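You operate a simulated robot arm through the tools that you are given. There is no shell and no other tool. Be economical: measure what you need, move in short steps, check, and stop when the job is done.

You are at the controls of a simulated robot arm. One attempt, no reset.

## Task
Box the glasses case as a gift with the sealed beige letter on top.
Fine: blue gift box; press the flap shut before the letter goes in; fit the lid.
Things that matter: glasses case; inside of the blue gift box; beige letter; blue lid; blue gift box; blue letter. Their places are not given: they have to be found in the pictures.

The check looks at the end state, three seconds after you hand in, the way a careful person would. Anything else that was tipped, shoved, dropped, spilled or broken makes it a failure. Lids that push on must go on centred and level and be pressed home; caps that screw on are set level and turned clockwise until they are tight.

## Robot
A 7-joint arm with a two-finger parallel gripper, fixed in place. Base frame: the origin is at the foot of the arm, x ahead of it, y to its left, z up; the work surface is at about z = 900. Units: mm, degrees, N and s.
With the tool pointing down near the work surface it reaches from about 340 to 780 mm from the base axis. Its first joint turns from -166.0 to 166.0 degrees. Payload 3.91 kg.
The TCP is the grasp point between the finger pads, 30 mm short of the fingertips. In the tool frame z runs along the fingers and y along their closing line. The gripper opens to 110 mm. The fingers are 20 mm wide and 10 mm thick; the gripper's body (48 by 112 mm) begins 55 mm behind the TCP.
Orientation is that of the tool frame in the base frame, as [roll, pitch, yaw] about the fixed x, y, z axes, in that order (R = Rz(yaw) Ry(pitch) Rx(roll)). With the fingers straight down and closing along the base's y, the tool's x points along the base's -x, its y along +y and its z along -z.

## Interface
- The arm moves only by the tool play_rows. Its argument "plan" is a list of rows, each a list of 7 numbers: the turn, a rotation vector about the base's x, y, z in units of 6 degrees (1.0 is 6 degrees), then the shift along the base's x, y, z in units of 30 mm (1.0 is 30 mm), then the opening, from 0 (shut) to 1 (fully open). In form: [[rx, ry, rz, dx, dy, dz, claw], ...]. A call has 1 to 12 rows; each row shifts and turns the commanded pose from where the row before left it. A call with a number of a shift or a turn outside -1 to 1 is refused whole. Rows are played at 5 a second. More than 50 mm and 8.6 degrees between two rows, or a gripper value outside its range, and nothing of the call is played. A pose out of reach is approached as far as the arm can. The call stops where the force on the tool passes 40 N (or 10 N more than at its start, if that is more) or the arm is blocked; 0.2 s more then pass. Each finger travels about 153 mm/s and halts on what it meets, pressing with about 40 N; the grip force reading is that of the motor and also rises with nothing between the fingers. The clock runs only during rows and for 0.2 s after the last one: add rows that do not move to give the fingers time. It gives the time, the measured TCP pose, the force on the tool (base axes), the opening and the grip force at its end, in the units of the frame above (readings bear some noise).
- Cameras (640 x 400 px; columns grow to the right, rows downward): "scene" is fixed at [399.5, 651, 1469.3]; the picture's right is [-0.82, 0.57, 0.00], its down [0.55, 0.80, -0.25] and it looks along [-0.14, -0.21, -0.97] (base axes); focal length 214 px, centre (320, 200). "wrist" rides on the gripper at [-36, 0, -57] in the tool frame; the picture's right is [0.00, -1.00, 0.00], its down [0.97, 0.00, -0.24] and it looks along [0.24, 0.00, 0.97] (tool axes); focal length 218 px, centre (320, 200).
- camera(camera): a new picture of that camera. It takes no simulated time.
- raise_lower(by): slides the trunk up (or, below 0, down) by that many mm; the arm rides with it, the base frame stays. It gives what a move gives, with no picture.
- point_at(camera, pixels): for up to 12 pixels [column, row] of the newest picture of that camera ("zoom" is the newest enlarged one), the place [x, y, z] in the base frame of the surface seen there, good to about 2 mm. It takes no simulated time.
- zoom(camera, box): a new picture of the part [left, top, right, bottom] of that camera's present view, enlarged. It takes no simulated time.
- finish_job(): hands the job in; it is judged then, once.

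Keep the steps short. Do not move on a guess: measure, check each grasp and each placing, and mend mistakes. In all there are 80 turns and 46 pictures (those below and enlarged ones count). Leave the gripper open and the arm clear of the work at the hand-in unless told otherwise, and finish with a single line.

The tools are called after "Request:" by a JSON object that holds its "fn" and its "kwargs". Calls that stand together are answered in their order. play_rows: Moves the arm, as the interface text tells. Its arguments: {"type":"object","properties":{"plan":{"type":"array","items":{"type":"array","items":{"type":"number"}}}},"required":["plan"]} The other tools are called the same way: raise_lower (by) slides the trunk up or down; camera (camera) takes a picture; point_at (camera, pixels) gives the place of the surface under pixels of a picture; zoom (camera, box) takes an enlarged picture of a part of a camera's view; finish_job () hands the job in.

At the start:

```text
time: 0.0
tool_pos: [330.5, 398.7, 1155.0]
ee_rot: [180.0, 0.0, 179.9]
force: [-0.4, 0.4, -0.2]
grip_width: 109.9
grasp_force: 0.1
trunk travel left (down, up): [-550.0, 60.0]
```

scene: 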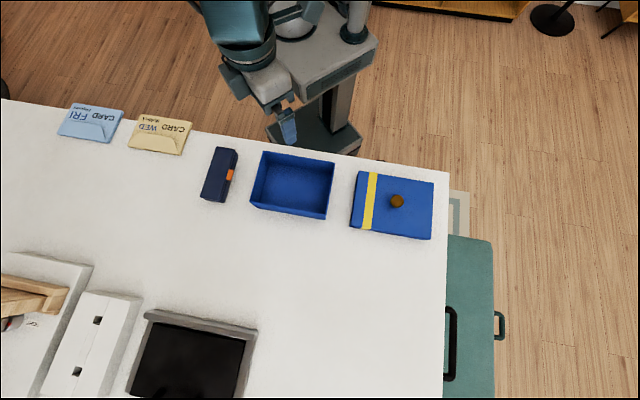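
wrist: 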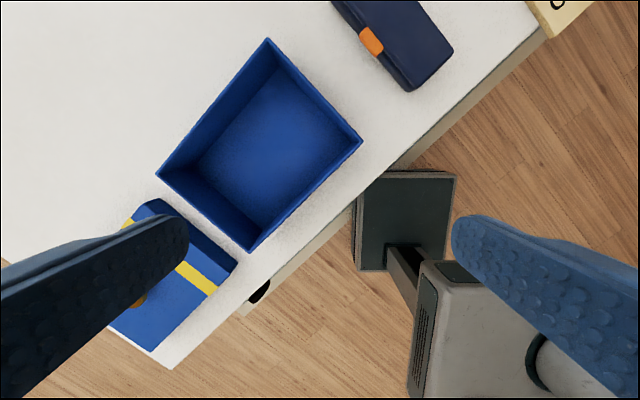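

I see the blue box, lid with knob, glasses case and two letters. I'll enlarge these areas of the scene view.

Request:
{"fn": "zoom", "kwargs": {"camera": "scene", "box": [180, 130, 450, 260]}}

Request:
{"fn": "zoom", "kwargs": {"camera": "scene", "box": [40, 90, 240, 215]}}

Request:
{"fn": "point_at", "kwargs": {"camera": "scene", "pixels": [[136, 121], [191, 123], [181, 154], [128, 147], [160, 138], [218, 148], [237, 150], [221, 202], [202, 197], [230, 174], [219, 175], [180, 210]]}}

Request:
{"fn": "point_at", "kwargs": {"camera": "scene", "pixels": [[263, 152], [334, 163], [327, 218], [251, 206], [290, 190], [360, 171], [433, 183], [430, 239], [352, 227], [397, 201], [415, 220], [343, 200]]}}

```text
2.37 times, centred on (315, 195) of scene
```

zoom: 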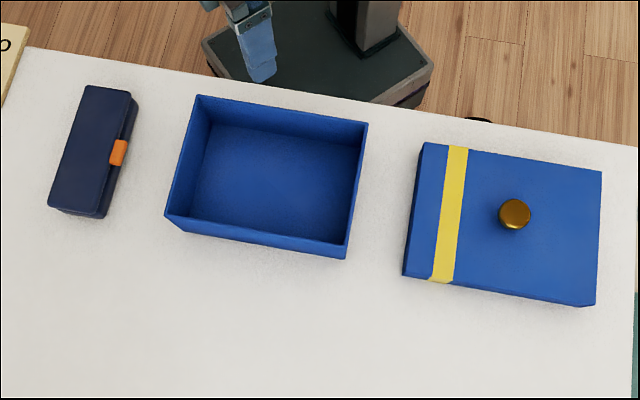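

```text
3.20 times, centred on (140, 152) of scene
```

zoom: 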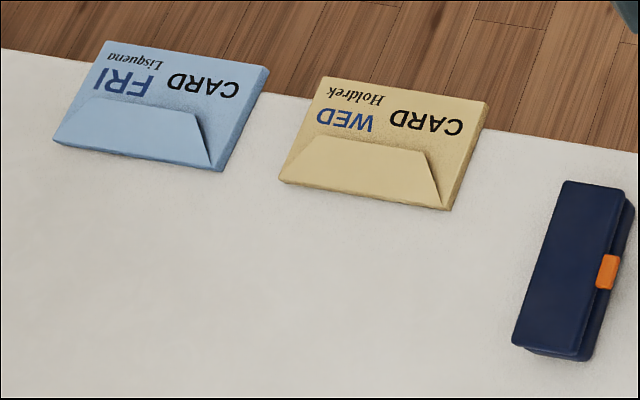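

```text
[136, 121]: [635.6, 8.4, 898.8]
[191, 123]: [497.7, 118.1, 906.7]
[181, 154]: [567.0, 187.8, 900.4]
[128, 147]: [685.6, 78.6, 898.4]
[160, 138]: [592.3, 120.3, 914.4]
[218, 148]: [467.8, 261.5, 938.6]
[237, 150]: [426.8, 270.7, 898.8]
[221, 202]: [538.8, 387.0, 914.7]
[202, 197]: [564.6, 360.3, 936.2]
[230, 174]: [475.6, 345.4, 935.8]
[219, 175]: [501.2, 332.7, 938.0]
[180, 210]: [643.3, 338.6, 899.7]
```

```text
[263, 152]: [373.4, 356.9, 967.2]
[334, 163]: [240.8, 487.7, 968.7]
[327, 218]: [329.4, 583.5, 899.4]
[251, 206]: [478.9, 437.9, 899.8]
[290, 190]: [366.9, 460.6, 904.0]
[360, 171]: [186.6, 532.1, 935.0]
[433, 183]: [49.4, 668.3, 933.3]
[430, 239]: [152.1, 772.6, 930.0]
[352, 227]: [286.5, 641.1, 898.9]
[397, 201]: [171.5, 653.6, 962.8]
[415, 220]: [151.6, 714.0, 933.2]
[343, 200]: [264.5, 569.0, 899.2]
```

Next I'll measure the letter and the case more precisely, in the newest enlarged picture.

Request:
{"fn": "point_at", "kwargs": {"camera": "zoom", "pixels": [[326, 82], [482, 106], [444, 205], [284, 178], [310, 138], [424, 152], [432, 195], [360, 165], [370, 110], [460, 150], [340, 180], [410, 120]]}}

Request:
{"fn": "point_at", "kwargs": {"camera": "zoom", "pixels": [[110, 47], [262, 70], [212, 165], [58, 138], [568, 185], [624, 195], [578, 355], [516, 340], [570, 270], [608, 272], [605, 240], [590, 350]]}}

Request:
{"fn": "zoom", "kwargs": {"camera": "scene", "box": [120, 110, 200, 160]}}

```text
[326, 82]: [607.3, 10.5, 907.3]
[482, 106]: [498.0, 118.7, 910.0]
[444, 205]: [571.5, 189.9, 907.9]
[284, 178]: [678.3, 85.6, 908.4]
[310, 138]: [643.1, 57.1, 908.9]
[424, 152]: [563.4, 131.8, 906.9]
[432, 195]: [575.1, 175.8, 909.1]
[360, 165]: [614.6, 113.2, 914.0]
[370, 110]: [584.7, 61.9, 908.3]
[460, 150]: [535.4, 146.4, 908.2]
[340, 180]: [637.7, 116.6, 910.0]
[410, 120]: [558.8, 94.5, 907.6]
```

```text
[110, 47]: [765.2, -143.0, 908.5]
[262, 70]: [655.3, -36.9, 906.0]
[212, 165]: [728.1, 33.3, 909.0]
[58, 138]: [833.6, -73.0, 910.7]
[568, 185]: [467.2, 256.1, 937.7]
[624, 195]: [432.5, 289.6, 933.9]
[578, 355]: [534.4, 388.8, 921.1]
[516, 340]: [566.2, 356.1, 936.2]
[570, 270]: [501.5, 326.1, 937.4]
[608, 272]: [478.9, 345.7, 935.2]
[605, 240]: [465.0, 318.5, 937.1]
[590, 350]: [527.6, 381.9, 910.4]
```

```text
8.00 times, centred on (160, 135) of scene
```

zoom: 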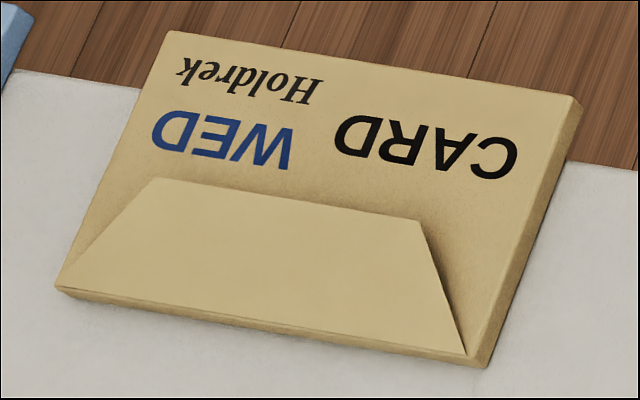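

Letter: about 153×102×8 mm, overhanging the table edge, with its flap standing slightly up. Next I'll measure the box and lid in enlarged views.

Request:
{"fn": "zoom", "kwargs": {"camera": "scene", "box": [240, 140, 344, 225]}}

Request:
{"fn": "point_at", "kwargs": {"camera": "zoom", "pixels": [[320, 200], [200, 250], [150, 70], [575, 140], [545, 480], [80, 400], [420, 250], [330, 100], [300, 300], [250, 350], [480, 300], [220, 150]]}}

Request:
{"fn": "zoom", "kwargs": {"camera": "scene", "box": [340, 160, 444, 245]}}

```text
4.71 times, centred on (292, 182) of scene
```

zoom: 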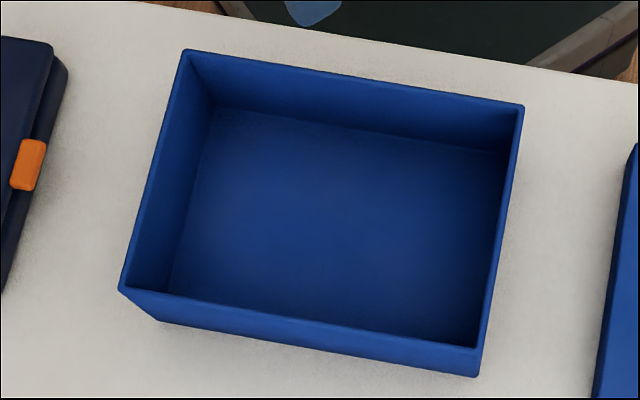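

```text
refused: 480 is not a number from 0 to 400
```

```text
4.71 times, centred on (392, 202) of scene
```

zoom: 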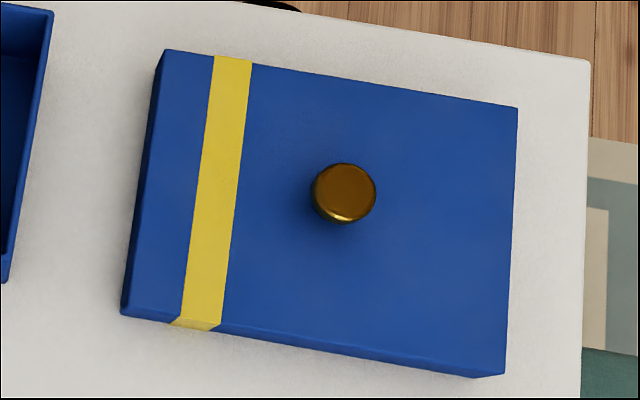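

Now measuring the lid in this zoom (knob top near (343,188)). I'll re-zoom the box afterwards.

Request:
{"fn": "point_at", "kwargs": {"camera": "zoom", "pixels": [[168, 53], [514, 109], [500, 369], [126, 309], [343, 186], [318, 182], [372, 188], [346, 168], [342, 207], [475, 378], [124, 313], [250, 250]]}}

Request:
{"fn": "zoom", "kwargs": {"camera": "scene", "box": [240, 140, 344, 225]}}

Request:
{"fn": "point_at", "kwargs": {"camera": "zoom", "pixels": [[188, 53], [521, 107], [477, 350], [123, 288], [193, 58], [518, 110], [472, 345], [130, 285], [215, 108], [500, 155], [173, 290], [470, 330]]}}

```text
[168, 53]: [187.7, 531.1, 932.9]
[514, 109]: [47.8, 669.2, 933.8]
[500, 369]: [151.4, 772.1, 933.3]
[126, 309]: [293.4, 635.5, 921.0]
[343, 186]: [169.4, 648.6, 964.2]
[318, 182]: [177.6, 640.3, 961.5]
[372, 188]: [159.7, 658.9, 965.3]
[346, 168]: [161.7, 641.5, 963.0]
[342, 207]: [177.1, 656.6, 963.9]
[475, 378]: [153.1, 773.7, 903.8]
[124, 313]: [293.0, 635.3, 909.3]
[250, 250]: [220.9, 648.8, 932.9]
```

```text
4.71 times, centred on (292, 182) of scene
```

zoom: 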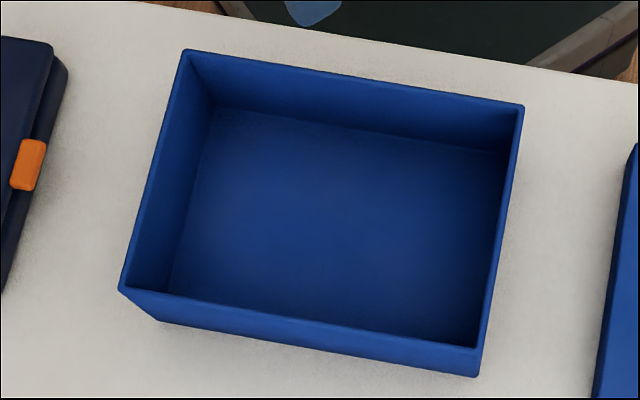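

```text
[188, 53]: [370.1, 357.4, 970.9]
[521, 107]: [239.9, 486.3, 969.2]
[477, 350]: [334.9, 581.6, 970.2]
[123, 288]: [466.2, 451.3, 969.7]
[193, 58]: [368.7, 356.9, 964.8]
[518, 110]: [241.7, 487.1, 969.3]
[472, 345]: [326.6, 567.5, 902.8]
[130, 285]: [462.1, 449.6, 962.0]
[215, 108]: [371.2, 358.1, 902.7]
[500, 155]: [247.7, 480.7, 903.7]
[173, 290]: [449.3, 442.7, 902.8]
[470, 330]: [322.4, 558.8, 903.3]
```

Box rim z≈970, centre ≈(353,469), long side along (-1,1). Lid centre ≈(169.5,650) with the same yaw. Case centre ≈(499,323), long axis along (1,1). I'll move above the case and turn the tool +45° so the fingers close across it.

Request:
{"fn": "play_rows", "kwargs": {"plan": [[0, 0, 0.9375, 0.702, -0.315, -0.229, 1], [0, 0, 0.9375, 0.702, -0.315, -0.229, 1], [0, 0, 0.9375, 0.702, -0.315, -0.229, 1], [0, 0, 0.9375, 0.702, -0.315, -0.229, 1], [0, 0, 0.9375, 0.702, -0.315, -0.229, 1], [0, 0, 0.9375, 0.702, -0.315, -0.229, 1], [0, 0, 0.9375, 0.702, -0.315, -0.229, 1], [0, 0, 0.9375, 0.702, -0.315, -0.229, 1], [0, 0, 0, 0, 0, 0, 1], [0, 0, 0, 0, 0, 0, 1]]}}

Request:
{"fn": "camera", "kwargs": {"camera": "wrist"}}

```text
time: 2.2
tool_pos: [500.4, 322.0, 1097.6]
ee_rot: [-180.0, 0.0, -135.0]
force: [0.7, -0.3, 1.3]
grip_width: 110.0
grasp_force: 0.0
trunk travel left (down, up): [-550.0, 60.0]
```

```text
37 pictures are left
```

wrist: 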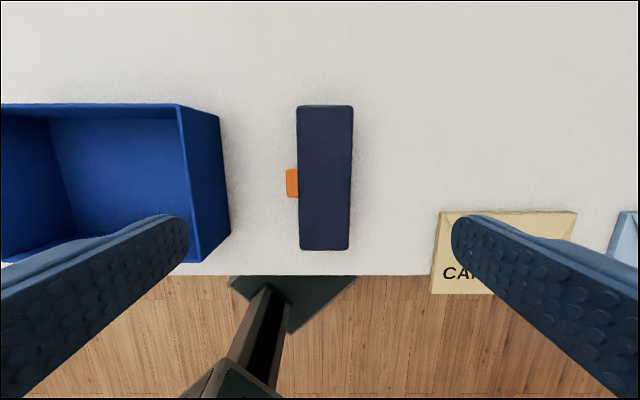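

The case is aligned with the fingers, and its latch sticks out on the box side. Measuring its edges in the wrist view.

Request:
{"fn": "point_at", "kwargs": {"camera": "wrist", "pixels": [[301, 110], [350, 110], [303, 245], [346, 245], [301, 180], [349, 180], [291, 172], [290, 194], [295, 183], [325, 180], [325, 109], [325, 247]]}}

Request:
{"fn": "zoom", "kwargs": {"camera": "wrist", "box": [265, 90, 385, 265]}}

```text
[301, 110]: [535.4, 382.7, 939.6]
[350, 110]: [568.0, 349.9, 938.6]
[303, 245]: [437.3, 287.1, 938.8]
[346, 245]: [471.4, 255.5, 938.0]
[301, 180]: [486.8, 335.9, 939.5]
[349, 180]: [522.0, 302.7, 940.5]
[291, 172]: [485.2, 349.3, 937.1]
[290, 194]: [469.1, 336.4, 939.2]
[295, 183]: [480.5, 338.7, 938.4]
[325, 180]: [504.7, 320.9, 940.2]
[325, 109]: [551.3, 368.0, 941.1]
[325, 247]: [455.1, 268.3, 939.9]
```

```text
2.29 times, centred on (325, 178) of wrist
```

zoom: 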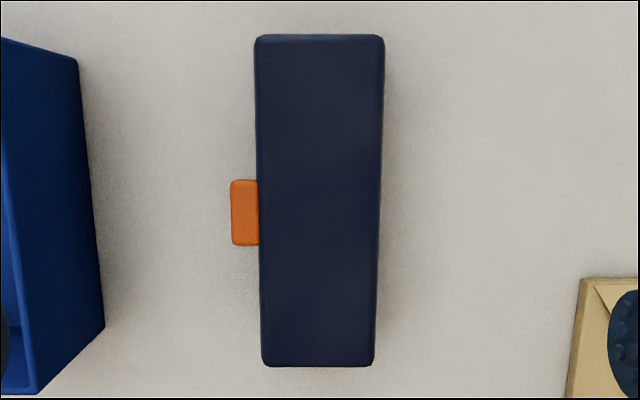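

The latch tab protrudes about 11 mm at mid-length. To avoid pressing it I'll grip 25 mm along the case, at TCP (520.7,336.2). I'll go down to z≈938.

Request:
{"fn": "play_rows", "kwargs": {"plan": [[0, 0, 0, 0.677, 0.473, 0, 1], [0, 0, 0, 0, 0, -0.9, 1], [0, 0, 0, 0, 0, -0.9, 1], [0, 0, 0, 0, 0, -0.9, 1], [0, 0, 0, 0, 0, -0.9, 1], [0, 0, 0, 0, 0, -0.9, 1], [0, 0, 0, 0, 0, -0.8, 1], [0, 0, 0, 0, 0, 0, 1], [0, 0, 0, 0, 0, 0, 1]]}}

Request:
{"fn": "camera", "kwargs": {"camera": "wrist"}}

```text
time: 4.2
tool_pos: [517.5, 337.1, 940.4]
ee_rot: [180.0, 0.0, -135.0]
force: [0.2, 0.2, -0.2]
grip_width: 110.1
grasp_force: 0.1
trunk travel left (down, up): [-550.0, 60.0]
```

```text
35 pictures are left
```

wrist: 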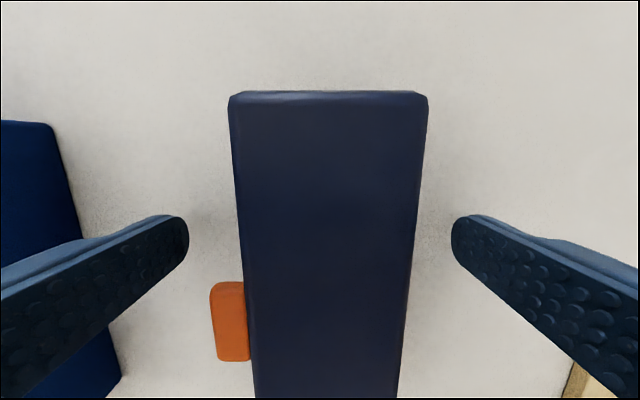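

Fingers straddle the case and clear the latch. Closing now.

Request:
{"fn": "play_rows", "kwargs": {"plan": [[0, 0, 0, 0, 0, 0, 0.6], [0, 0, 0, 0, 0, 0, 0.4], [0, 0, 0, 0, 0, 0, 0.2], [0, 0, 0, 0, 0, 0, 0.2], [0, 0, 0, 0, 0, 0, 0.2]]}}

```text
time: 5.4
tool_pos: [517.1, 336.2, 940.7]
ee_rot: [180.0, 0.0, -135.0]
force: [0.3, -0.4, 1.0]
grip_width: 66.1
grasp_force: 39.9
trunk travel left (down, up): [-550.0, 60.0]
```

It halted at 66 mm, wider than the roughly 52 mm body. Looking to see why.

Request:
{"fn": "camera", "kwargs": {"camera": "wrist"}}

Request:
{"fn": "zoom", "kwargs": {"camera": "scene", "box": [170, 130, 270, 220]}}

```text
34 pictures are left
```

wrist: 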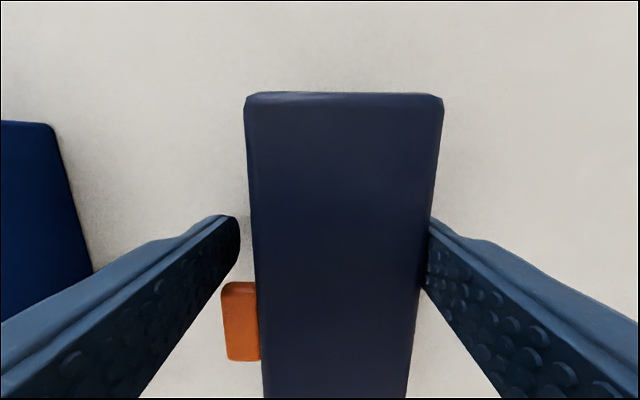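

```text
4.44 times, centred on (220, 175) of scene
```

zoom: 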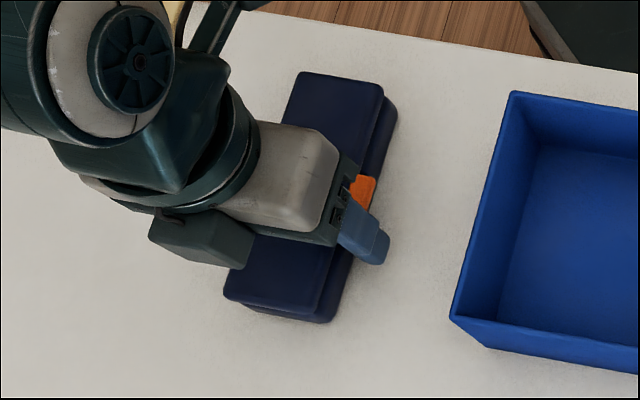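

The contact is probably a simplified outline that includes the latch, and the case shifted only about 4 mm. I'll lift 30 mm as a test and look.

Request:
{"fn": "play_rows", "kwargs": {"plan": [[0, 0, 0, 0, 0, 0.3, 0.2], [0, 0, 0, 0, 0, 0.7, 0.2], [0, 0, 0, 0, 0, 0, 0.2]]}}

Request:
{"fn": "camera", "kwargs": {"camera": "wrist"}}

Request:
{"fn": "zoom", "kwargs": {"camera": "scene", "box": [170, 130, 270, 220]}}

```text
time: 6.2
tool_pos: [518.5, 336.9, 971.1]
ee_rot: [180.0, 0.0, -135.1]
force: [-0.2, -1.0, -1.2]
grip_width: 55.4
grasp_force: 39.8
trunk travel left (down, up): [-550.0, 60.0]
```

```text
32 pictures are left
```

wrist: 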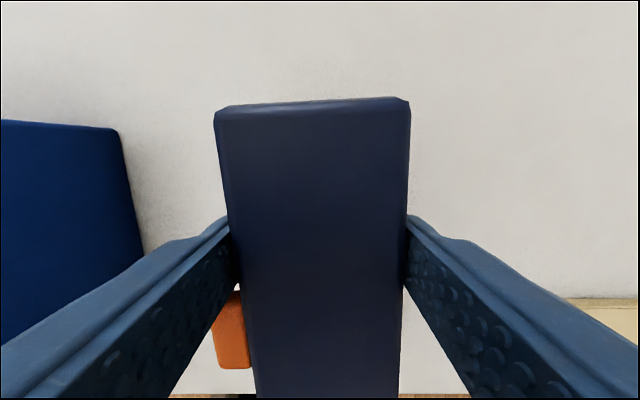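

```text
4.44 times, centred on (220, 175) of scene
```

zoom: 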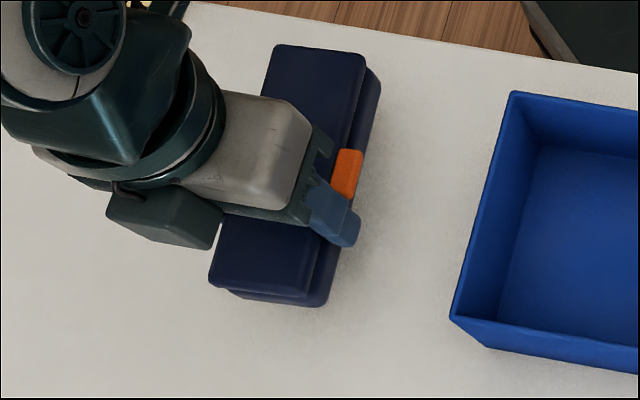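

Now the width reads 55.4 mm and both pads are flat on the body. Checking the held case's level and position.

Request:
{"fn": "point_at", "kwargs": {"camera": "wrist", "pixels": [[222, 112], [405, 106], [315, 105], [242, 250], [400, 250], [260, 380], [388, 380], [320, 380], [320, 250], [217, 310], [225, 350], [410, 140]]}}

```text
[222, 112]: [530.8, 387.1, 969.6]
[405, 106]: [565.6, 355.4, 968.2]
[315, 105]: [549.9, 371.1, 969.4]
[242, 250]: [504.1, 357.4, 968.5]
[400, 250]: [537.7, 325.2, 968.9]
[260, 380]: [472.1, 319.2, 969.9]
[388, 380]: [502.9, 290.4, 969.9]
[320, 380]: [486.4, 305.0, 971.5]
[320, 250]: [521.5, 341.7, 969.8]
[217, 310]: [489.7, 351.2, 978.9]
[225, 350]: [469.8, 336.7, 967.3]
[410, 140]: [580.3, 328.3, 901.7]
```

The case is held level with its axis at 46°. I'll lift to 1060, then turn −91° while moving over the box to TCP (369,452).

Request:
{"fn": "play_rows", "kwargs": {"plan": [[0, 0, 0, 0, 0, 0.99, 0.2], [0, 0, 0, 0, 0, 0.99, 0.2], [0, 0, 0, 0, 0, 0.99, 0.2], [0, 0, -0.945, -0.311, 0.24, 0, 0.2], [0, 0, -0.945, -0.311, 0.24, 0, 0.2], [0, 0, -0.945, -0.311, 0.24, 0, 0.2], [0, 0, -0.945, -0.311, 0.24, 0, 0.2], [0, 0, -0.945, -0.311, 0.24, 0, 0.2], [0, 0, -0.945, -0.311, 0.24, 0, 0.2], [0, 0, -0.945, -0.311, 0.24, 0, 0.2], [0, 0, -0.945, -0.311, 0.24, 0, 0.2]]}}

Request:
{"fn": "play_rows", "kwargs": {"plan": [[0, 0, -0.945, -0.311, 0.24, 0, 0.2], [0, 0, -0.945, -0.311, 0.24, 0, 0.2], [0, 0, -0.945, -0.311, 0.24, 0, 0.2], [0, 0, -0.945, -0.311, 0.24, 0, 0.2], [0, 0, -0.945, -0.311, 0.24, 0, 0.2], [0, 0, -0.945, -0.311, 0.24, 0, 0.2], [0, 0, -0.945, -0.311, 0.24, 0, 0.2], [0, 0, -0.945, -0.311, 0.24, 0, 0.2], [0, 0, 0, 0, 0, 0, 0.2], [0, 0, 0, 0, 0, 0, 0.2]]}}

Request:
{"fn": "camera", "kwargs": {"camera": "wrist"}}

```text
time: 8.6
tool_pos: [445.8, 396.2, 1061.8]
ee_rot: [-179.9, 0.0, 179.6]
force: [0.0, -0.3, -0.9]
grip_width: 55.0
grasp_force: 40.4
trunk travel left (down, up): [-550.0, 60.0]
```

```text
time: 10.8
tool_pos: [370.2, 452.4, 1059.0]
ee_rot: [-180.0, 0.1, 134.2]
force: [0.1, 0.2, -0.7]
grip_width: 55.1
grasp_force: 39.7
trunk travel left (down, up): [-550.0, 60.0]
```

```text
30 pictures are left
```

wrist: 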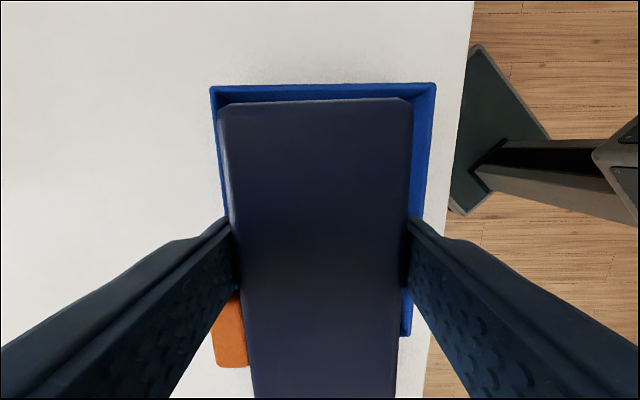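

Checking the clearances: box rim corners and case edges as seen here.

Request:
{"fn": "point_at", "kwargs": {"camera": "wrist", "pixels": [[211, 88], [434, 85], [320, 88], [216, 130], [430, 150], [224, 110], [408, 103], [320, 101], [322, 380], [407, 332], [260, 380], [388, 380]]}}

```text
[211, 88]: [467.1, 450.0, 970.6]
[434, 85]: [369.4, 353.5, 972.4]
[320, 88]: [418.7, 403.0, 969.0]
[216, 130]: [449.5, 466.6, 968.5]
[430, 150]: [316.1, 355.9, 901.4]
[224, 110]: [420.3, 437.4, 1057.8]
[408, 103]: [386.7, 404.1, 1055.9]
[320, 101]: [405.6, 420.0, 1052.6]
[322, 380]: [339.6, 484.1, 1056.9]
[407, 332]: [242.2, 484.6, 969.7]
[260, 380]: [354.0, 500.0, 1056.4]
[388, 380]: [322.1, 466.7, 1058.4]
```

The case is centred at about (353,469) and aligned. Lowering it to the box floor.

Request:
{"fn": "play_rows", "kwargs": {"plan": [[0, 0, 0, 0, 0, -0.75, 0.2], [0, 0, 0, 0, 0, -0.75, 0.2], [0, 0, 0, 0, 0, -0.75, 0.2], [0, 0, 0, 0, 0, -0.75, 0.2], [0, 0, 0, 0, 0, -0.5, 0.2], [0, 0, 0, 0, 0, -0.25, 0.2], [0, 0, 0, 0, 0, -0.05, 0.2], [0, 0, 0, 0, 0, 0, 0.2]]}}

```text
time: 12.6
tool_pos: [371.6, 452.6, 946.1]
ee_rot: [180.0, 0.0, 134.3]
force: [-0.6, 0.1, -0.6]
grip_width: 54.5
grasp_force: 39.2
trunk travel left (down, up): [-550.0, 60.0]
```

No contact yet, with about 2 mm left. I'll inch down, then open slightly to about 74 mm.

Request:
{"fn": "play_rows", "kwargs": {"plan": [[0, 0, 0, 0, 0, -0.05, 0.2], [0, 0, 0, 0, 0, -0.05, 0.2], [0, 0, 0, 0, 0, 0, 0.2], [0, 0, 0, 0, 0, 0, 0.58], [0, 0, 0, 0, 0, 0, 0.68], [0, 0, 0, 0, 0, 0, 0.68]]}}

Request:
{"fn": "camera", "kwargs": {"camera": "wrist"}}

```text
time: 14.0
tool_pos: [369.9, 452.2, 944.3]
ee_rot: [-180.0, 0.0, 134.3]
force: [-0.3, 0.3, -0.3]
grip_width: 74.8
grasp_force: 0.1
trunk travel left (down, up): [-550.0, 60.0]
```

```text
29 pictures are left
```

wrist: 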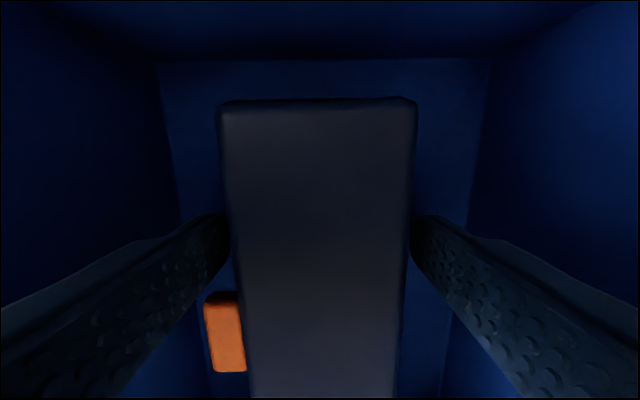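

The case is released and sits flat in the box. I'll retreat straight up and then travel to above the letter centre (589,101) at z≈1090.

Request:
{"fn": "play_rows", "kwargs": {"plan": [[0, 0, 0, 0, 0, 0.5, 0.68], [0, 0, 0, 0, 0, 1, 0.68], [0, 0, 0, 0, 0, 1, 0.68], [0, 0, 0, 0, 0, 1, 0.68], [0, 0, 0, 0, 0, 1, 0.68], [0, 0, 0, 0, 0, 0.35, 0.68]]}}

Request:
{"fn": "play_rows", "kwargs": {"plan": [[0, 0, 0.01, 0.608, -0.976, 0, 1], [0, 0, 0.01, 0.608, -0.976, 0, 1], [0, 0, 0.01, 0.608, -0.976, 0, 1], [0, 0, 0.01, 0.608, -0.976, 0, 1], [0, 0, 0.01, 0.608, -0.976, 0, 1], [0, 0, 0.01, 0.608, -0.976, 0, 1], [0, 0, 0.01, 0.608, -0.976, 0, 1], [0, 0, 0.01, 0.608, -0.976, 0, 1], [0, 0, 0.01, 0.608, -0.976, 0, 1], [0, 0, 0.01, 0.608, -0.976, 0, 1], [0, 0, 0.01, 0.608, -0.976, 0, 1], [0, 0, 0.01, 0.608, -0.976, 0, 1]]}}

Request:
{"fn": "camera", "kwargs": {"camera": "wrist"}}

Request:
{"fn": "zoom", "kwargs": {"camera": "scene", "box": [240, 140, 344, 225]}}

```text
time: 15.4
tool_pos: [368.4, 452.8, 1087.3]
ee_rot: [-180.0, 0.0, 134.3]
force: [-0.5, 0.1, 0.1]
grip_width: 74.7
grasp_force: 0.1
trunk travel left (down, up): [-550.0, 60.0]
```

```text
time: 18.0
tool_pos: [589.8, 99.9, 1087.0]
ee_rot: [180.0, 0.0, 135.0]
force: [-0.8, 0.8, -0.1]
grip_width: 110.3
grasp_force: 0.0
trunk travel left (down, up): [-550.0, 60.0]
```

```text
28 pictures are left
```

wrist: 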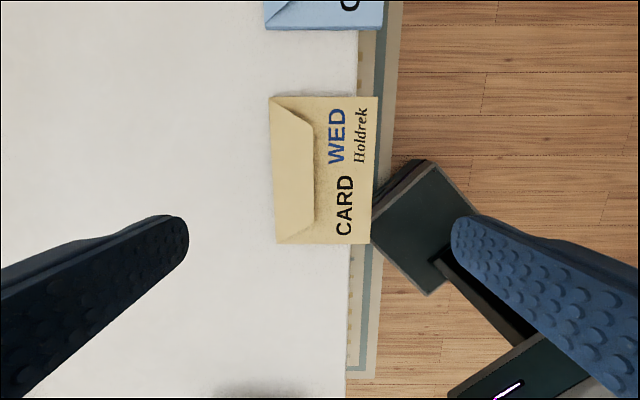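

```text
4.71 times, centred on (292, 182) of scene
```

zoom: 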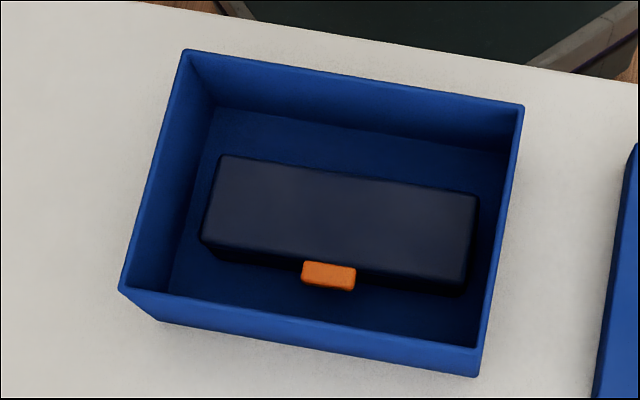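

The case is well placed in the box. Now measuring the letter and flap from above.

Request:
{"fn": "point_at", "kwargs": {"camera": "wrist", "pixels": [[273, 99], [375, 99], [367, 241], [278, 241], [271, 170], [372, 170], [311, 172], [305, 172], [290, 172], [311, 135], [312, 218], [320, 172]]}}

Request:
{"fn": "zoom", "kwargs": {"camera": "wrist", "box": [240, 80, 400, 260]}}

```text
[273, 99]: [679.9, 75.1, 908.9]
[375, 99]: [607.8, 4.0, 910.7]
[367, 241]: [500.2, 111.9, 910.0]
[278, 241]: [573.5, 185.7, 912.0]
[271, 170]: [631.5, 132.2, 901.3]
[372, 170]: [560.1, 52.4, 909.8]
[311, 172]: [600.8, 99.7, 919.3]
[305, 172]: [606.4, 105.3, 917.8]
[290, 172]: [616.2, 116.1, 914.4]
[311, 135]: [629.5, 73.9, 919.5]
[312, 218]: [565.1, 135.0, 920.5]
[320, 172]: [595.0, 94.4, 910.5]
```

```text
2.22 times, centred on (320, 170) of wrist
```

zoom: 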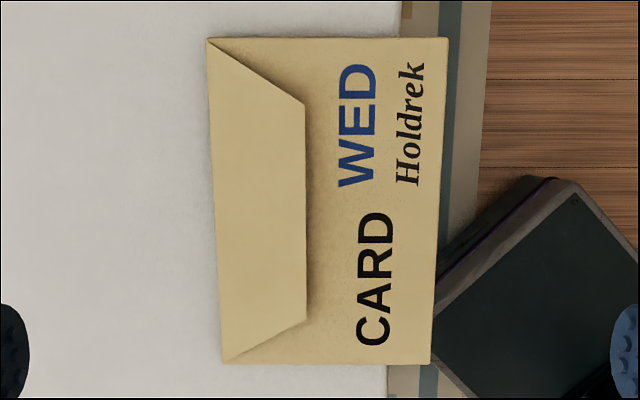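

The flap's free edge stands at z≈919, about 9 mm proud. I'll close the fingers and come down over the flap edge at about (606.5,104), stopping with the tips about 15 mm above it.

Request:
{"fn": "play_rows", "kwargs": {"plan": [[0, 0, 0, 0.557, 0.15, 0, 0.5], [0, 0, 0, 0, 0, -0.8, 0], [0, 0, 0, 0, 0, -0.8, 0], [0, 0, 0, 0, 0, -0.8, 0], [0, 0, 0, 0, 0, -0.8, 0], [0, 0, 0, 0, 0, -0.5, 0], [0, 0, 0, 0, 0, 0, 0], [0, 0, 0, 0, 0, 0, 0]]}}

Request:
{"fn": "camera", "kwargs": {"camera": "wrist"}}

```text
time: 19.8
tool_pos: [605.4, 104.5, 977.2]
ee_rot: [-180.0, -0.1, 135.0]
force: [-0.2, -0.2, 1.1]
grip_width: 0.1
grasp_force: 37.1
trunk travel left (down, up): [-550.0, 60.0]
```

```text
25 pictures are left
```

wrist: 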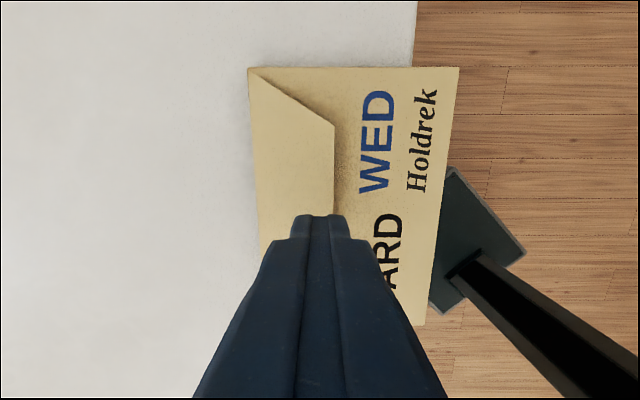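

The fingertips straddle the flap's free edge (column 335 against tool axis 320). I'll measure the letter corners here, then press down gently.

Request:
{"fn": "point_at", "kwargs": {"camera": "wrist", "pixels": [[251, 70], [457, 70], [424, 322], [257, 170], [445, 170], [334, 130], [334, 200], [438, 215], [260, 215], [436, 230]]}}

Request:
{"fn": "play_rows", "kwargs": {"plan": [[0, 0, 0, 0, 0, -0.5, 0], [0, 0, 0, 0, 0, -0.3, 0], [0, 0, 0, 0, 0, -0.2, 0], [0, 0, 0, 0, 0, -0.1, 0], [0, 0, 0, 0, 0, -0.05, 0], [0, 0, 0, 0, 0, 0, 0]]}}

```text
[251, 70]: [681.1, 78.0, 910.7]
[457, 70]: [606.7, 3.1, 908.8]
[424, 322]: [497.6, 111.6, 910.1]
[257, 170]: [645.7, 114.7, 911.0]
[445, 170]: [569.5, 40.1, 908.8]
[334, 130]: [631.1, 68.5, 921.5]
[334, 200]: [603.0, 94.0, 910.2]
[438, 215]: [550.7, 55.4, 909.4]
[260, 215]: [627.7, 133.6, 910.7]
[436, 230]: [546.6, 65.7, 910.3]
```

```text
time: 21.2
tool_pos: [605.3, 104.3, 943.8]
ee_rot: [-179.9, 0.0, 135.0]
force: [0.3, -0.3, -0.1]
grip_width: 0.0
grasp_force: 37.6
trunk travel left (down, up): [-550.0, 60.0]
```

Letter centre from here ≈(589.3,94.8). The tips are at ≈914 with no contact force yet, so I'll continue down in 1 mm steps.

Request:
{"fn": "play_rows", "kwargs": {"plan": [[0, 0, 0, 0, 0, -0.05, 0], [0, 0, 0, 0, 0, -0.05, 0], [0, 0, 0, 0, 0, -0.05, 0], [0, 0, 0, 0, 0, 0, 0]]}}

```text
time: 22.2
tool_pos: [607.0, 106.2, 939.1]
ee_rot: [179.9, 0.0, 134.9]
force: [1.1, 0.8, 1.5]
grip_width: 0.0
grasp_force: 37.6
trunk travel left (down, up): [-550.0, 60.0]
```

Request:
{"fn": "play_rows", "kwargs": {"plan": [[0, 0, 0, 0, 0, -0.05, 0], [0, 0, 0, 0, 0, -0.05, 0], [0, 0, 0, 0, 0, -0.05, 0], [0, 0, 0, 0, 0, 0, 0]]}}

```text
time: 23.2
tool_pos: [606.0, 106.1, 937.8]
ee_rot: [179.6, 0.3, 135.0]
force: [4.1, -0.2, 37.4]
grip_width: 0.0
grasp_force: 37.3
trunk travel left (down, up): [-550.0, 60.0]
```

It's now pressing with about 37 N at tip z≈908, so the letter is solid under the flap. I'll hold briefly, lift off and look.

Request:
{"fn": "play_rows", "kwargs": {"plan": [[0, 0, 0, 0, 0, 0, 0], [0, 0, 0, 0, 0, 0, 0], [0, 0, 0, 0, 0, 0.2, 0], [0, 0, 0, 0, 0, 1, 0], [0, 0, 0, -0.56, -0.36, 1, 0], [0, 0, 0, 0, 0, 1, 0.5], [0, 0, 0, 0, 0, 0, 1], [0, 0, 0, 0, 0, 0, 1]]}}

Request:
{"fn": "zoom", "kwargs": {"camera": "wrist", "box": [200, 60, 456, 300]}}

```text
time: 25.0
tool_pos: [592.2, 95.0, 1029.9]
ee_rot: [-180.0, 0.0, 135.1]
force: [-0.5, -0.3, -0.6]
grip_width: 110.1
grasp_force: 0.2
trunk travel left (down, up): [-550.0, 60.0]
```

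```text
1.67 times, centred on (328, 180) of wrist
```

zoom: 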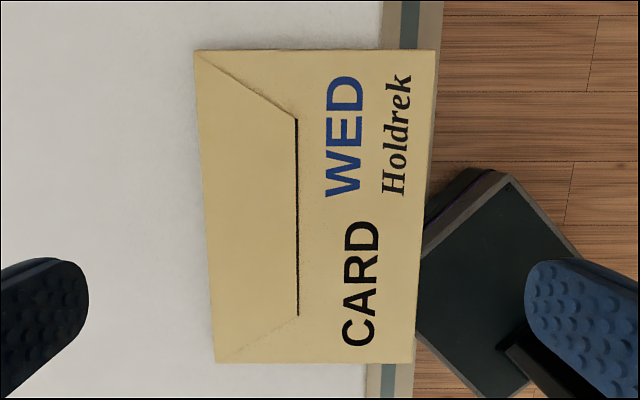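

The flap looks shut. Measuring its height and the letter's edges.

Request:
{"fn": "point_at", "kwargs": {"camera": "zoom", "pixels": [[290, 130], [290, 220], [291, 310], [250, 220], [320, 220], [198, 55], [432, 55], [412, 358], [217, 358], [209, 250], [420, 250], [314, 250]]}}

```text
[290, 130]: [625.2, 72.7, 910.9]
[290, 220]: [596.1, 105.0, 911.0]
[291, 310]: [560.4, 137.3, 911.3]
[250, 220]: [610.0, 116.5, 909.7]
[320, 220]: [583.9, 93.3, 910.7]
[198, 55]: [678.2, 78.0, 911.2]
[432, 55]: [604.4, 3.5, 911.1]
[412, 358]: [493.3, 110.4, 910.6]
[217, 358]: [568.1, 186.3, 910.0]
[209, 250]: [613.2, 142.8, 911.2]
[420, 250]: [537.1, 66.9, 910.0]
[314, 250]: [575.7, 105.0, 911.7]
```

The flap is shut (z≈911, level with the letter face). The letter is about 106 mm wide, too tight for the 110 mm opening and for the box's inside width. It overhangs the table edge, so I'll pinch that edge with the tool horizontal. First I'll measure the table edge line.

Request:
{"fn": "point_at", "kwargs": {"camera": "zoom", "pixels": [[360, 380], [364, 380], [370, 380], [376, 20], [380, 20], [386, 20], [395, 380], [405, 20], [404, 355], [416, 250], [423, 150], [428, 100]]}}

```text
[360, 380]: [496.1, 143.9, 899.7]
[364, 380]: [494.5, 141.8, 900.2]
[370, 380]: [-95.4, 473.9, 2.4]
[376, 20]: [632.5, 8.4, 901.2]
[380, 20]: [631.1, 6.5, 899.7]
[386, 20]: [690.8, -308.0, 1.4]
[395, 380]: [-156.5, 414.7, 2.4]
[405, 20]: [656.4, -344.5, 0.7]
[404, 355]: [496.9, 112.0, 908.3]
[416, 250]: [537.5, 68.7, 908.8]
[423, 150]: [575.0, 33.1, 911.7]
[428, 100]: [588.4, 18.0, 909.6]
```

Table edge is x+y≈637 and the letter edge x+y≈606, so the overhang is about 22 mm. I'll retreat to a standoff at (498,6,1030) while turning the tool horizontal, pointing (1,1), so the fingers close vertically.

Request:
{"fn": "play_rows", "kwargs": {"plan": [[0.9642, -0.9642, 0, -0.284, -0.268, 0, 1], [0.9642, -0.9642, 0, -0.284, -0.268, 0, 0.8], [0.9642, -0.9642, 0, -0.284, -0.268, 0, 0.45], [0.9642, -0.9642, 0, -0.284, -0.268, 0, 0.45], [0.9642, -0.9642, 0, -0.284, -0.268, 0, 0.45], [0.9642, -0.9642, 0, -0.284, -0.268, 0, 0.45], [0.9642, -0.9642, 0, -0.284, -0.268, 0, 0.45], [0.9642, -0.9642, 0, -0.284, -0.268, 0, 0.45], [0.9642, -0.9642, 0, -0.284, -0.268, 0, 0.45], [0.9642, -0.9642, 0, -0.284, -0.268, 0, 0.45], [0.9642, -0.9642, 0, -0.284, -0.268, 0, 0.45], [0, 0, 0, 0, 0, 0, 0.45]]}}

Request:
{"fn": "camera", "kwargs": {"camera": "scene"}}

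```text
time: 27.6
tool_pos: [495.6, 6.5, 1031.2]
ee_rot: [89.9, 0.0, 135.0]
force: [-0.3, 0.8, 0.1]
grip_width: 49.6
grasp_force: 0.0
trunk travel left (down, up): [-550.0, 60.0]
```

```text
23 pictures are left
```

scene: 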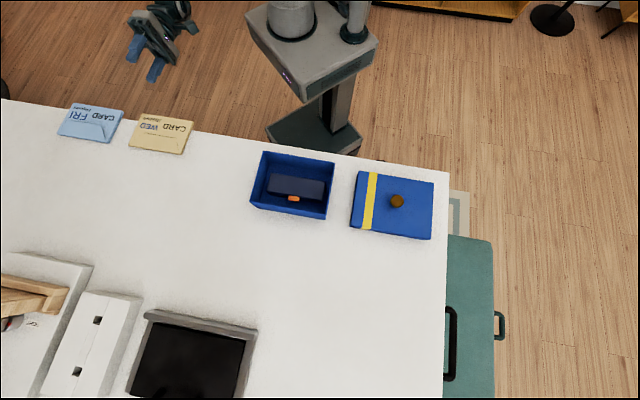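

The arm takes the pose well. Lowering to z≈905.5 outside the table edge, then I'll look through the wrist camera.

Request:
{"fn": "play_rows", "kwargs": {"plan": [[0, 0, 0, 0, 0, -0.838, 0.45], [0, 0, 0, 0, 0, -0.838, 0.45], [0, 0, 0, 0, 0, -0.838, 0.45], [0, 0, 0, 0, 0, -0.838, 0.45], [0, 0, 0, 0, 0, -0.838, 0.45], [0, 0, 0, 0, 0, 0, 0.45], [0, 0, 0, 0, 0, 0, 0.45]]}}

Request:
{"fn": "camera", "kwargs": {"camera": "wrist"}}

```text
time: 29.2
tool_pos: [495.1, 7.8, 903.4]
ee_rot: [89.9, 0.0, 135.0]
force: [-0.2, -0.2, 0.2]
grip_width: 49.6
grasp_force: 0.0
trunk travel left (down, up): [-550.0, 60.0]
```

```text
22 pictures are left
```

wrist: 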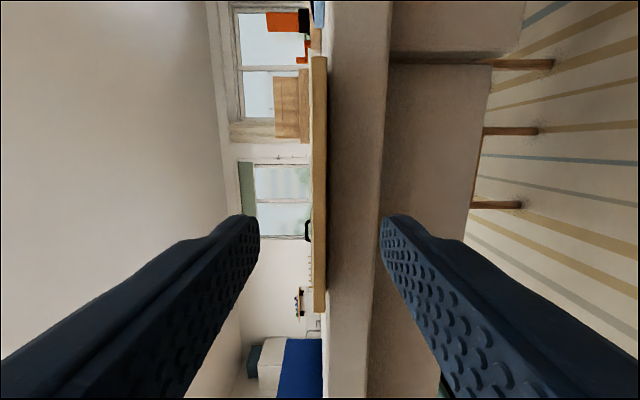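

The letter edge sits between the fingers, at columns 313–326. Measuring its position.

Request:
{"fn": "point_at", "kwargs": {"camera": "wrist", "pixels": [[320, 60], [320, 308], [320, 185], [316, 185], [323, 185], [340, 185], [360, 185], [340, 300], [380, 185]]}}

```text
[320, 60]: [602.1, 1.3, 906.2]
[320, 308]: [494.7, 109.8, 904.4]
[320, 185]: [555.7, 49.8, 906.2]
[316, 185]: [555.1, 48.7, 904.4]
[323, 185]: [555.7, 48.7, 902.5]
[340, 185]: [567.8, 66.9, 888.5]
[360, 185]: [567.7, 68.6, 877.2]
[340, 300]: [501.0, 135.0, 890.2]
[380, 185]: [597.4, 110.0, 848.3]
```

Letter edge at x+y≈604, table face at x+y≈635.5. Advancing 60 mm so the tips stop about 3 mm short of the table face.

Request:
{"fn": "play_rows", "kwargs": {"plan": [[0, 0, 0, 0.494, 0.455, 0.03, 0.45], [0, 0, 0, 0.494, 0.455, 0, 0.45], [0, 0, 0, 0.494, 0.455, 0, 0.45], [0, 0, 0, 0, 0, 0, 0.45], [0, 0, 0, 0, 0, 0, 0.45]]}}

Request:
{"fn": "camera", "kwargs": {"camera": "wrist"}}

```text
time: 30.4
tool_pos: [539.0, 47.4, 904.8]
ee_rot: [89.8, -0.1, 135.0]
force: [0.8, -0.4, 0.3]
grip_width: 49.4
grasp_force: 0.1
trunk travel left (down, up): [-550.0, 60.0]
```

```text
21 pictures are left
```

wrist: 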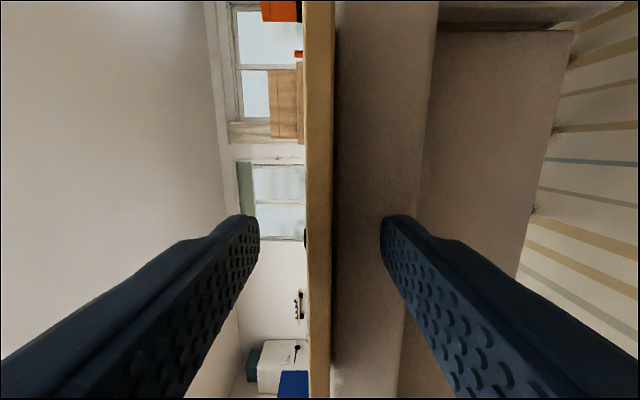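

The letter edge is centred between the fingers with no contact. Closing gently.

Request:
{"fn": "play_rows", "kwargs": {"plan": [[0, 0, 0, 0, 0, 0, 0.3], [0, 0, 0, 0, 0, 0, 0.2], [0, 0, 0, 0, 0, 0, 0.14], [0, 0, 0, 0, 0, 0, 0.05], [0, 0, 0, 0, 0, 0, 0], [0, 0, 0, 0, 0, 0, 0]]}}

```text
time: 31.8
tool_pos: [539.4, 46.9, 905.2]
ee_rot: [89.9, 0.0, 135.0]
force: [0.5, -0.3, 1.8]
grip_width: 7.9
grasp_force: 40.6
trunk travel left (down, up): [-550.0, 60.0]
```

It's gripped at 7.9 mm, the letter's thickness. Lifting about 125 mm and checking.

Request:
{"fn": "play_rows", "kwargs": {"plan": [[0, 0, 0, 0, 0, 0.2, 0], [0, 0, 0, 0, 0, 0.5, 0], [0, 0, 0, 0, 0, 0.9, 0], [0, 0, 0, 0, 0, 0.9, 0], [0, 0, 0, 0, 0, 0.9, 0], [0, 0, 0, 0, 0, 0.8, 0], [0, 0, 0, 0, 0, 0, 0]]}}

Request:
{"fn": "camera", "kwargs": {"camera": "scene"}}

Request:
{"fn": "point_at", "kwargs": {"camera": "scene", "pixels": [[130, 95], [172, 110], [125, 110], [150, 112], [165, 125], [120, 118], [160, 140]]}}

```text
time: 33.4
tool_pos: [539.4, 48.3, 1032.3]
ee_rot: [90.0, 0.0, 135.0]
force: [-0.3, -0.2, 0.5]
grip_width: 8.0
grasp_force: 39.8
trunk travel left (down, up): [-550.0, 60.0]
```

```text
20 pictures are left
```

scene: 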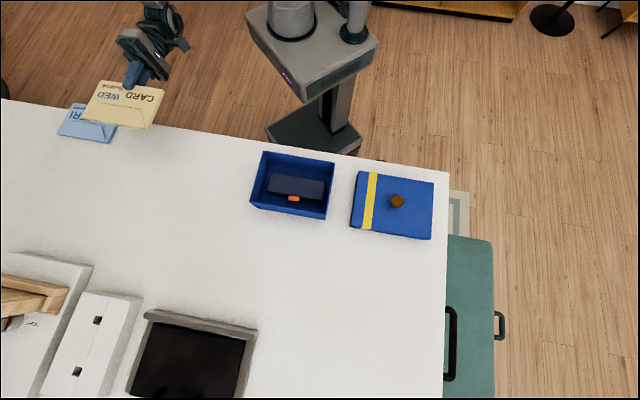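

```text
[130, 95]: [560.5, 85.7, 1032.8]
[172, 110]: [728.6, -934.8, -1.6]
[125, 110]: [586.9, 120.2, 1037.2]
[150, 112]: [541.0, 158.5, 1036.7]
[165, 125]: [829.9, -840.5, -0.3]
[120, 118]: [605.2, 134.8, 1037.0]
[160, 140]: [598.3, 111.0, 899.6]
```

The letter is held level, gripped about 18 mm in from its edge. I'll raise to about 1090 and carry it toward above the box.

Request:
{"fn": "play_rows", "kwargs": {"plan": [[0, 0, 0, 0, 0, 0.97, 0], [0, 0, 0, 0, 0, 0.97, 0], [0, 0, 0, -0.526, 0.919, 0, 0], [0, 0, 0, -0.526, 0.919, 0, 0], [0, 0, 0, -0.526, 0.919, 0, 0], [0, 0, 0, -0.526, 0.919, 0, 0], [0, 0, 0, -0.526, 0.919, 0, 0], [0, 0, 0, -0.526, 0.919, 0, 0], [0, 0, 0, -0.526, 0.919, 0, 0], [0, 0, 0, -0.526, 0.919, 0, 0], [0, 0, 0, 0, 0, 0, 0]]}}

Request:
{"fn": "play_rows", "kwargs": {"plan": [[0, 0, 0, -0.526, 0.919, 0, 0], [0, 0, 0, -0.526, 0.919, 0, 0], [0, 0, 0, -0.526, 0.919, 0, 0], [0, 0, 0, -0.526, 0.919, 0, 0], [0, 0, 0, -0.526, 0.919, 0, 0], [0, 0, 0, -0.526, 0.919, 0, 0], [-0.7955, 0.7955, 0, 0, 0, 0, 0], [-0.7955, 0.7955, 0, 0, 0, 0, 0], [-0.7955, 0.7955, 0, 0, 0, 0, 0], [-0.7955, 0.7955, 0, 0, 0, 0, 0], [0, 0, 0, 0, 0, 0, 0], [0, 0, 0, 0, 0, 0, 0]]}}

Request:
{"fn": "camera", "kwargs": {"camera": "scene"}}

```text
time: 35.8
tool_pos: [454.4, 277.0, 1086.0]
ee_rot: [89.9, 0.0, 135.0]
force: [-0.4, 0.2, 1.1]
grip_width: 7.9
grasp_force: 40.2
out of reach, approached as far as the arm can: row 6, 7, 8, 9, 10
trunk travel left (down, up): [-550.0, 60.0]
```

```text
time: 38.4
tool_pos: [448.0, 286.3, 1075.1]
ee_rot: [117.1, -0.1, 135.0]
force: [-0.1, 0.2, -0.7]
grip_width: 8.1
grasp_force: 39.9
out of reach, approached as far as the arm can: row 1, 2, 3, 4, 5, 6, 7
trunk travel left (down, up): [-550.0, 60.0]
```

```text
19 pictures are left
```

scene: 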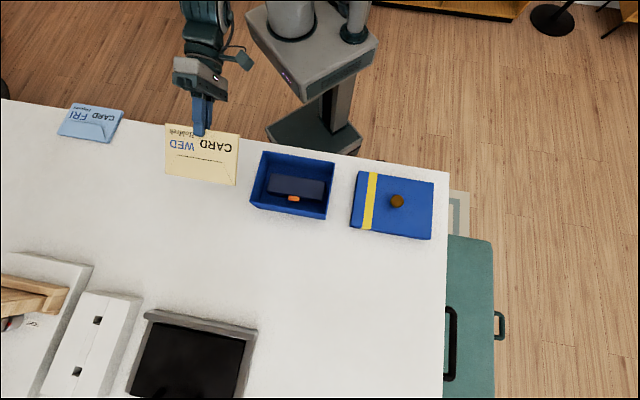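

The straight path folded the arm too close to its base. I'll route further out, first +y to about (448,400), then across to (318.6,433.7). The tilt is already 27° down.

Request:
{"fn": "play_rows", "kwargs": {"plan": [[0, 0, 0, 0, 0.95, 0.1, 0], [0, 0, 0, 0, 0.95, 0.1, 0], [0, 0, 0, 0, 0.95, 0.1, 0], [0, 0, 0, 0, 0.95, 0.1, 0], [0, 0, 0, 0, 0, 0, 0]]}}

```text
time: 39.6
tool_pos: [450.8, 399.6, 1088.7]
ee_rot: [116.8, 0.0, 135.0]
force: [-0.4, -0.2, -0.5]
grip_width: 8.1
grasp_force: 39.4
trunk travel left (down, up): [-550.0, 60.0]
```

Reachable again. Now moving across toward (318.6,433.7).

Request:
{"fn": "play_rows", "kwargs": {"plan": [[0, 0, 0, -0.873, 0.227, 0, 0], [0, 0, 0, -0.873, 0.227, 0, 0], [0, 0, 0, -0.873, 0.227, 0, 0], [0, 0, 0, -0.873, 0.227, 0, 0], [0, 0, 0, -0.873, 0.227, 0, 0], [0, 0, 0, 0, 0, 0, 0], [0, 0, 0, 0, 0, 0, 0]]}}

Request:
{"fn": "camera", "kwargs": {"camera": "scene"}}

```text
time: 40.9
tool_pos: [397.0, 379.9, 1102.9]
ee_rot: [116.3, -6.3, 124.2]
force: [0.3, 0.4, -0.3]
grip_width: 7.9
grasp_force: 39.6
trunk travel left (down, up): [-550.0, 60.0]
stopped in row 6: the arm was blocked; the commanded pose is now the measured one
```

```text
18 pictures are left
```

scene: 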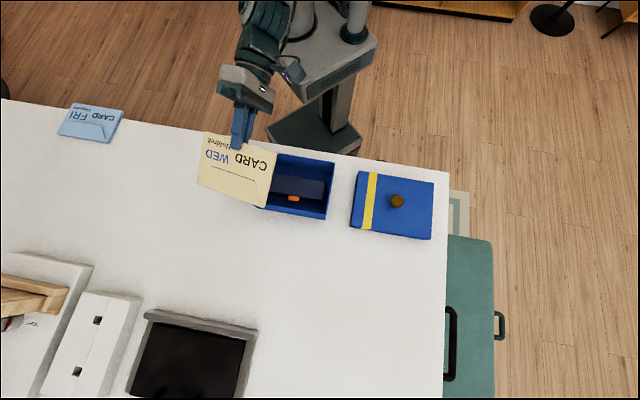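

The arm lagged and got blocked, and the orientation drifted. I'll back off toward (450,400) and restore the orientation.

Request:
{"fn": "play_rows", "kwargs": {"plan": [[0, 0, 0, 0.44, 0.17, -0.1, 0], [-0.15, -0.15, 0.36, 0.44, 0.17, -0.1, 0], [-0.2, -0.2, 0.48, 0.44, 0.17, -0.1, 0], [-0.2, -0.2, 0.48, 0.44, 0.17, -0.1, 0], [-0.2, -0.2, 0.48, 0, 0, 0, 0], [0, 0, 0, 0, 0, 0, 0], [0, 0, 0, 0, 0, 0, 0]]}}

```text
time: 42.5
tool_pos: [447.3, 401.5, 1091.3]
ee_rot: [115.9, 0.0, 135.3]
force: [-0.2, 0.5, 0.1]
grip_width: 7.8
grasp_force: 39.5
trunk travel left (down, up): [-550.0, 60.0]
```

Orientation is restored. Trying the same way slowly, in 8 mm steps, watching for blocking.

Request:
{"fn": "play_rows", "kwargs": {"plan": [[0, 0, 0, -0.27, 0.07, 0, 0], [0, 0, 0, -0.27, 0.07, 0, 0], [0, 0, 0, -0.27, 0.07, 0, 0], [0, 0, 0, -0.27, 0.07, 0, 0], [0, 0, 0, -0.27, 0.07, 0, 0], [0, 0, 0, -0.27, 0.07, 0, 0], [0, 0, 0, 0, 0, 0, 0]]}}

```text
time: 44.1
tool_pos: [397.7, 413.7, 1092.1]
ee_rot: [115.8, 0.0, 135.2]
force: [0.6, -0.8, -0.6]
grip_width: 7.9
grasp_force: 40.1
trunk travel left (down, up): [-550.0, 60.0]
```

Tracking is fine when slow. Continuing.

Request:
{"fn": "play_rows", "kwargs": {"plan": [[0, 0, 0, -0.2, 0.05, 0, 0], [0, 0, 0, -0.2, 0.05, 0, 0], [0, 0, 0, -0.2, 0.05, 0, 0], [0, 0, 0, -0.2, 0.05, 0, 0], [0, 0, 0, -0.2, 0.05, 0, 0], [0, 0, 0, -0.2, 0.05, 0, 0], [0, 0, 0, 0, 0, 0, 0]]}}

```text
time: 45.7
tool_pos: [405.7, 387.6, 1097.4]
ee_rot: [115.5, -1.9, 129.2]
force: [-0.6, 1.2, -1.3]
grip_width: 7.7
grasp_force: 40.9
trunk travel left (down, up): [-550.0, 60.0]
```

The arm flips toward another posture there. I'll check the arm base's height in the last scene picture to understand the geometry.

Request:
{"fn": "point_at", "kwargs": {"camera": "scene", "pixels": [[300, 20], [355, 30], [330, 60], [265, 20], [255, 65], [240, 80], [262, 40], [285, 70], [241, 130], [250, 8]]}}

Request:
{"fn": "camera", "kwargs": {"camera": "scene"}}

```text
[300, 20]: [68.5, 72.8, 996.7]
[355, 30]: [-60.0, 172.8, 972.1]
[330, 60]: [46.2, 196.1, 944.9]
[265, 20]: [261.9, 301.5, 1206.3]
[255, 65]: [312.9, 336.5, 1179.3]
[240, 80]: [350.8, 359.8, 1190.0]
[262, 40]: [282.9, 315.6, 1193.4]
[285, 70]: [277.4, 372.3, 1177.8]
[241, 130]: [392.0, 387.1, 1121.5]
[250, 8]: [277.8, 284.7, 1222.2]
```

```text
17 pictures are left
```

scene: 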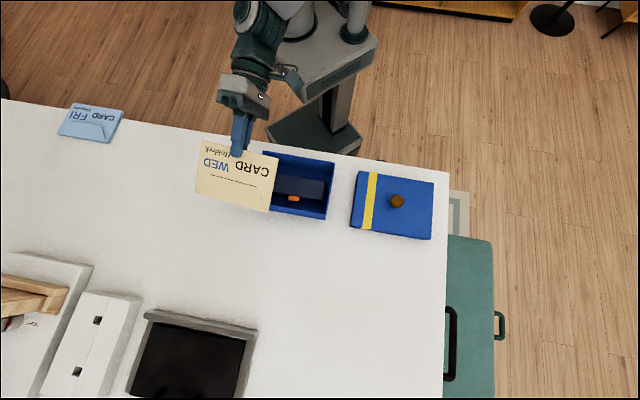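

The base top is at ~970, so the shoulder is roughly level with the wrist. Going lower with the trunk raised should unfold the arm. First I'll back off and see the pose.

Request:
{"fn": "play_rows", "kwargs": {"plan": [[0, 0, 0, 0.3, 0.0, 0, 0], [0, 0, 0, 0.3, 0.0, 0, 0], [0, 0, 0, 0.3, 0.0, 0, 0], [0, 0, 0, 0, 0, 0, 0], [0, 0, 0, 0, 0, 0, 0]]}}

```text
time: 46.9
tool_pos: [398.0, 415.5, 1095.0]
ee_rot: [115.4, -1.2, 134.1]
force: [-0.5, -0.1, -0.3]
grip_width: 7.8
grasp_force: 39.8
trunk travel left (down, up): [-550.0, 60.0]
```

The commanded pose was kept. I'll back off a bit more, then raise the trunk by 60.

Request:
{"fn": "play_rows", "kwargs": {"plan": [[0, 0, 0, 0.5, 0.0, 0, 0], [0, 0, 0, 0.5, 0.0, 0, 0], [0, 0, 0, 0, 0, 0, 0]]}}

Request:
{"fn": "raise_lower", "kwargs": {"by": 60}}

```text
time: 47.7
tool_pos: [418.7, 423.8, 1090.3]
ee_rot: [115.9, 0.2, 135.3]
force: [0.2, -0.6, 0.2]
grip_width: 7.9
grasp_force: 40.6
trunk travel left (down, up): [-550.0, 60.0]
```

```text
time: 48.7
tool_pos: [418.8, 424.1, 1151.2]
ee_rot: [115.9, 0.0, 135.2]
force: [0.4, -0.3, -0.2]
grip_width: 7.5
grasp_force: 39.8
trunk travel left (down, up): [-610.0, 0.0]
```

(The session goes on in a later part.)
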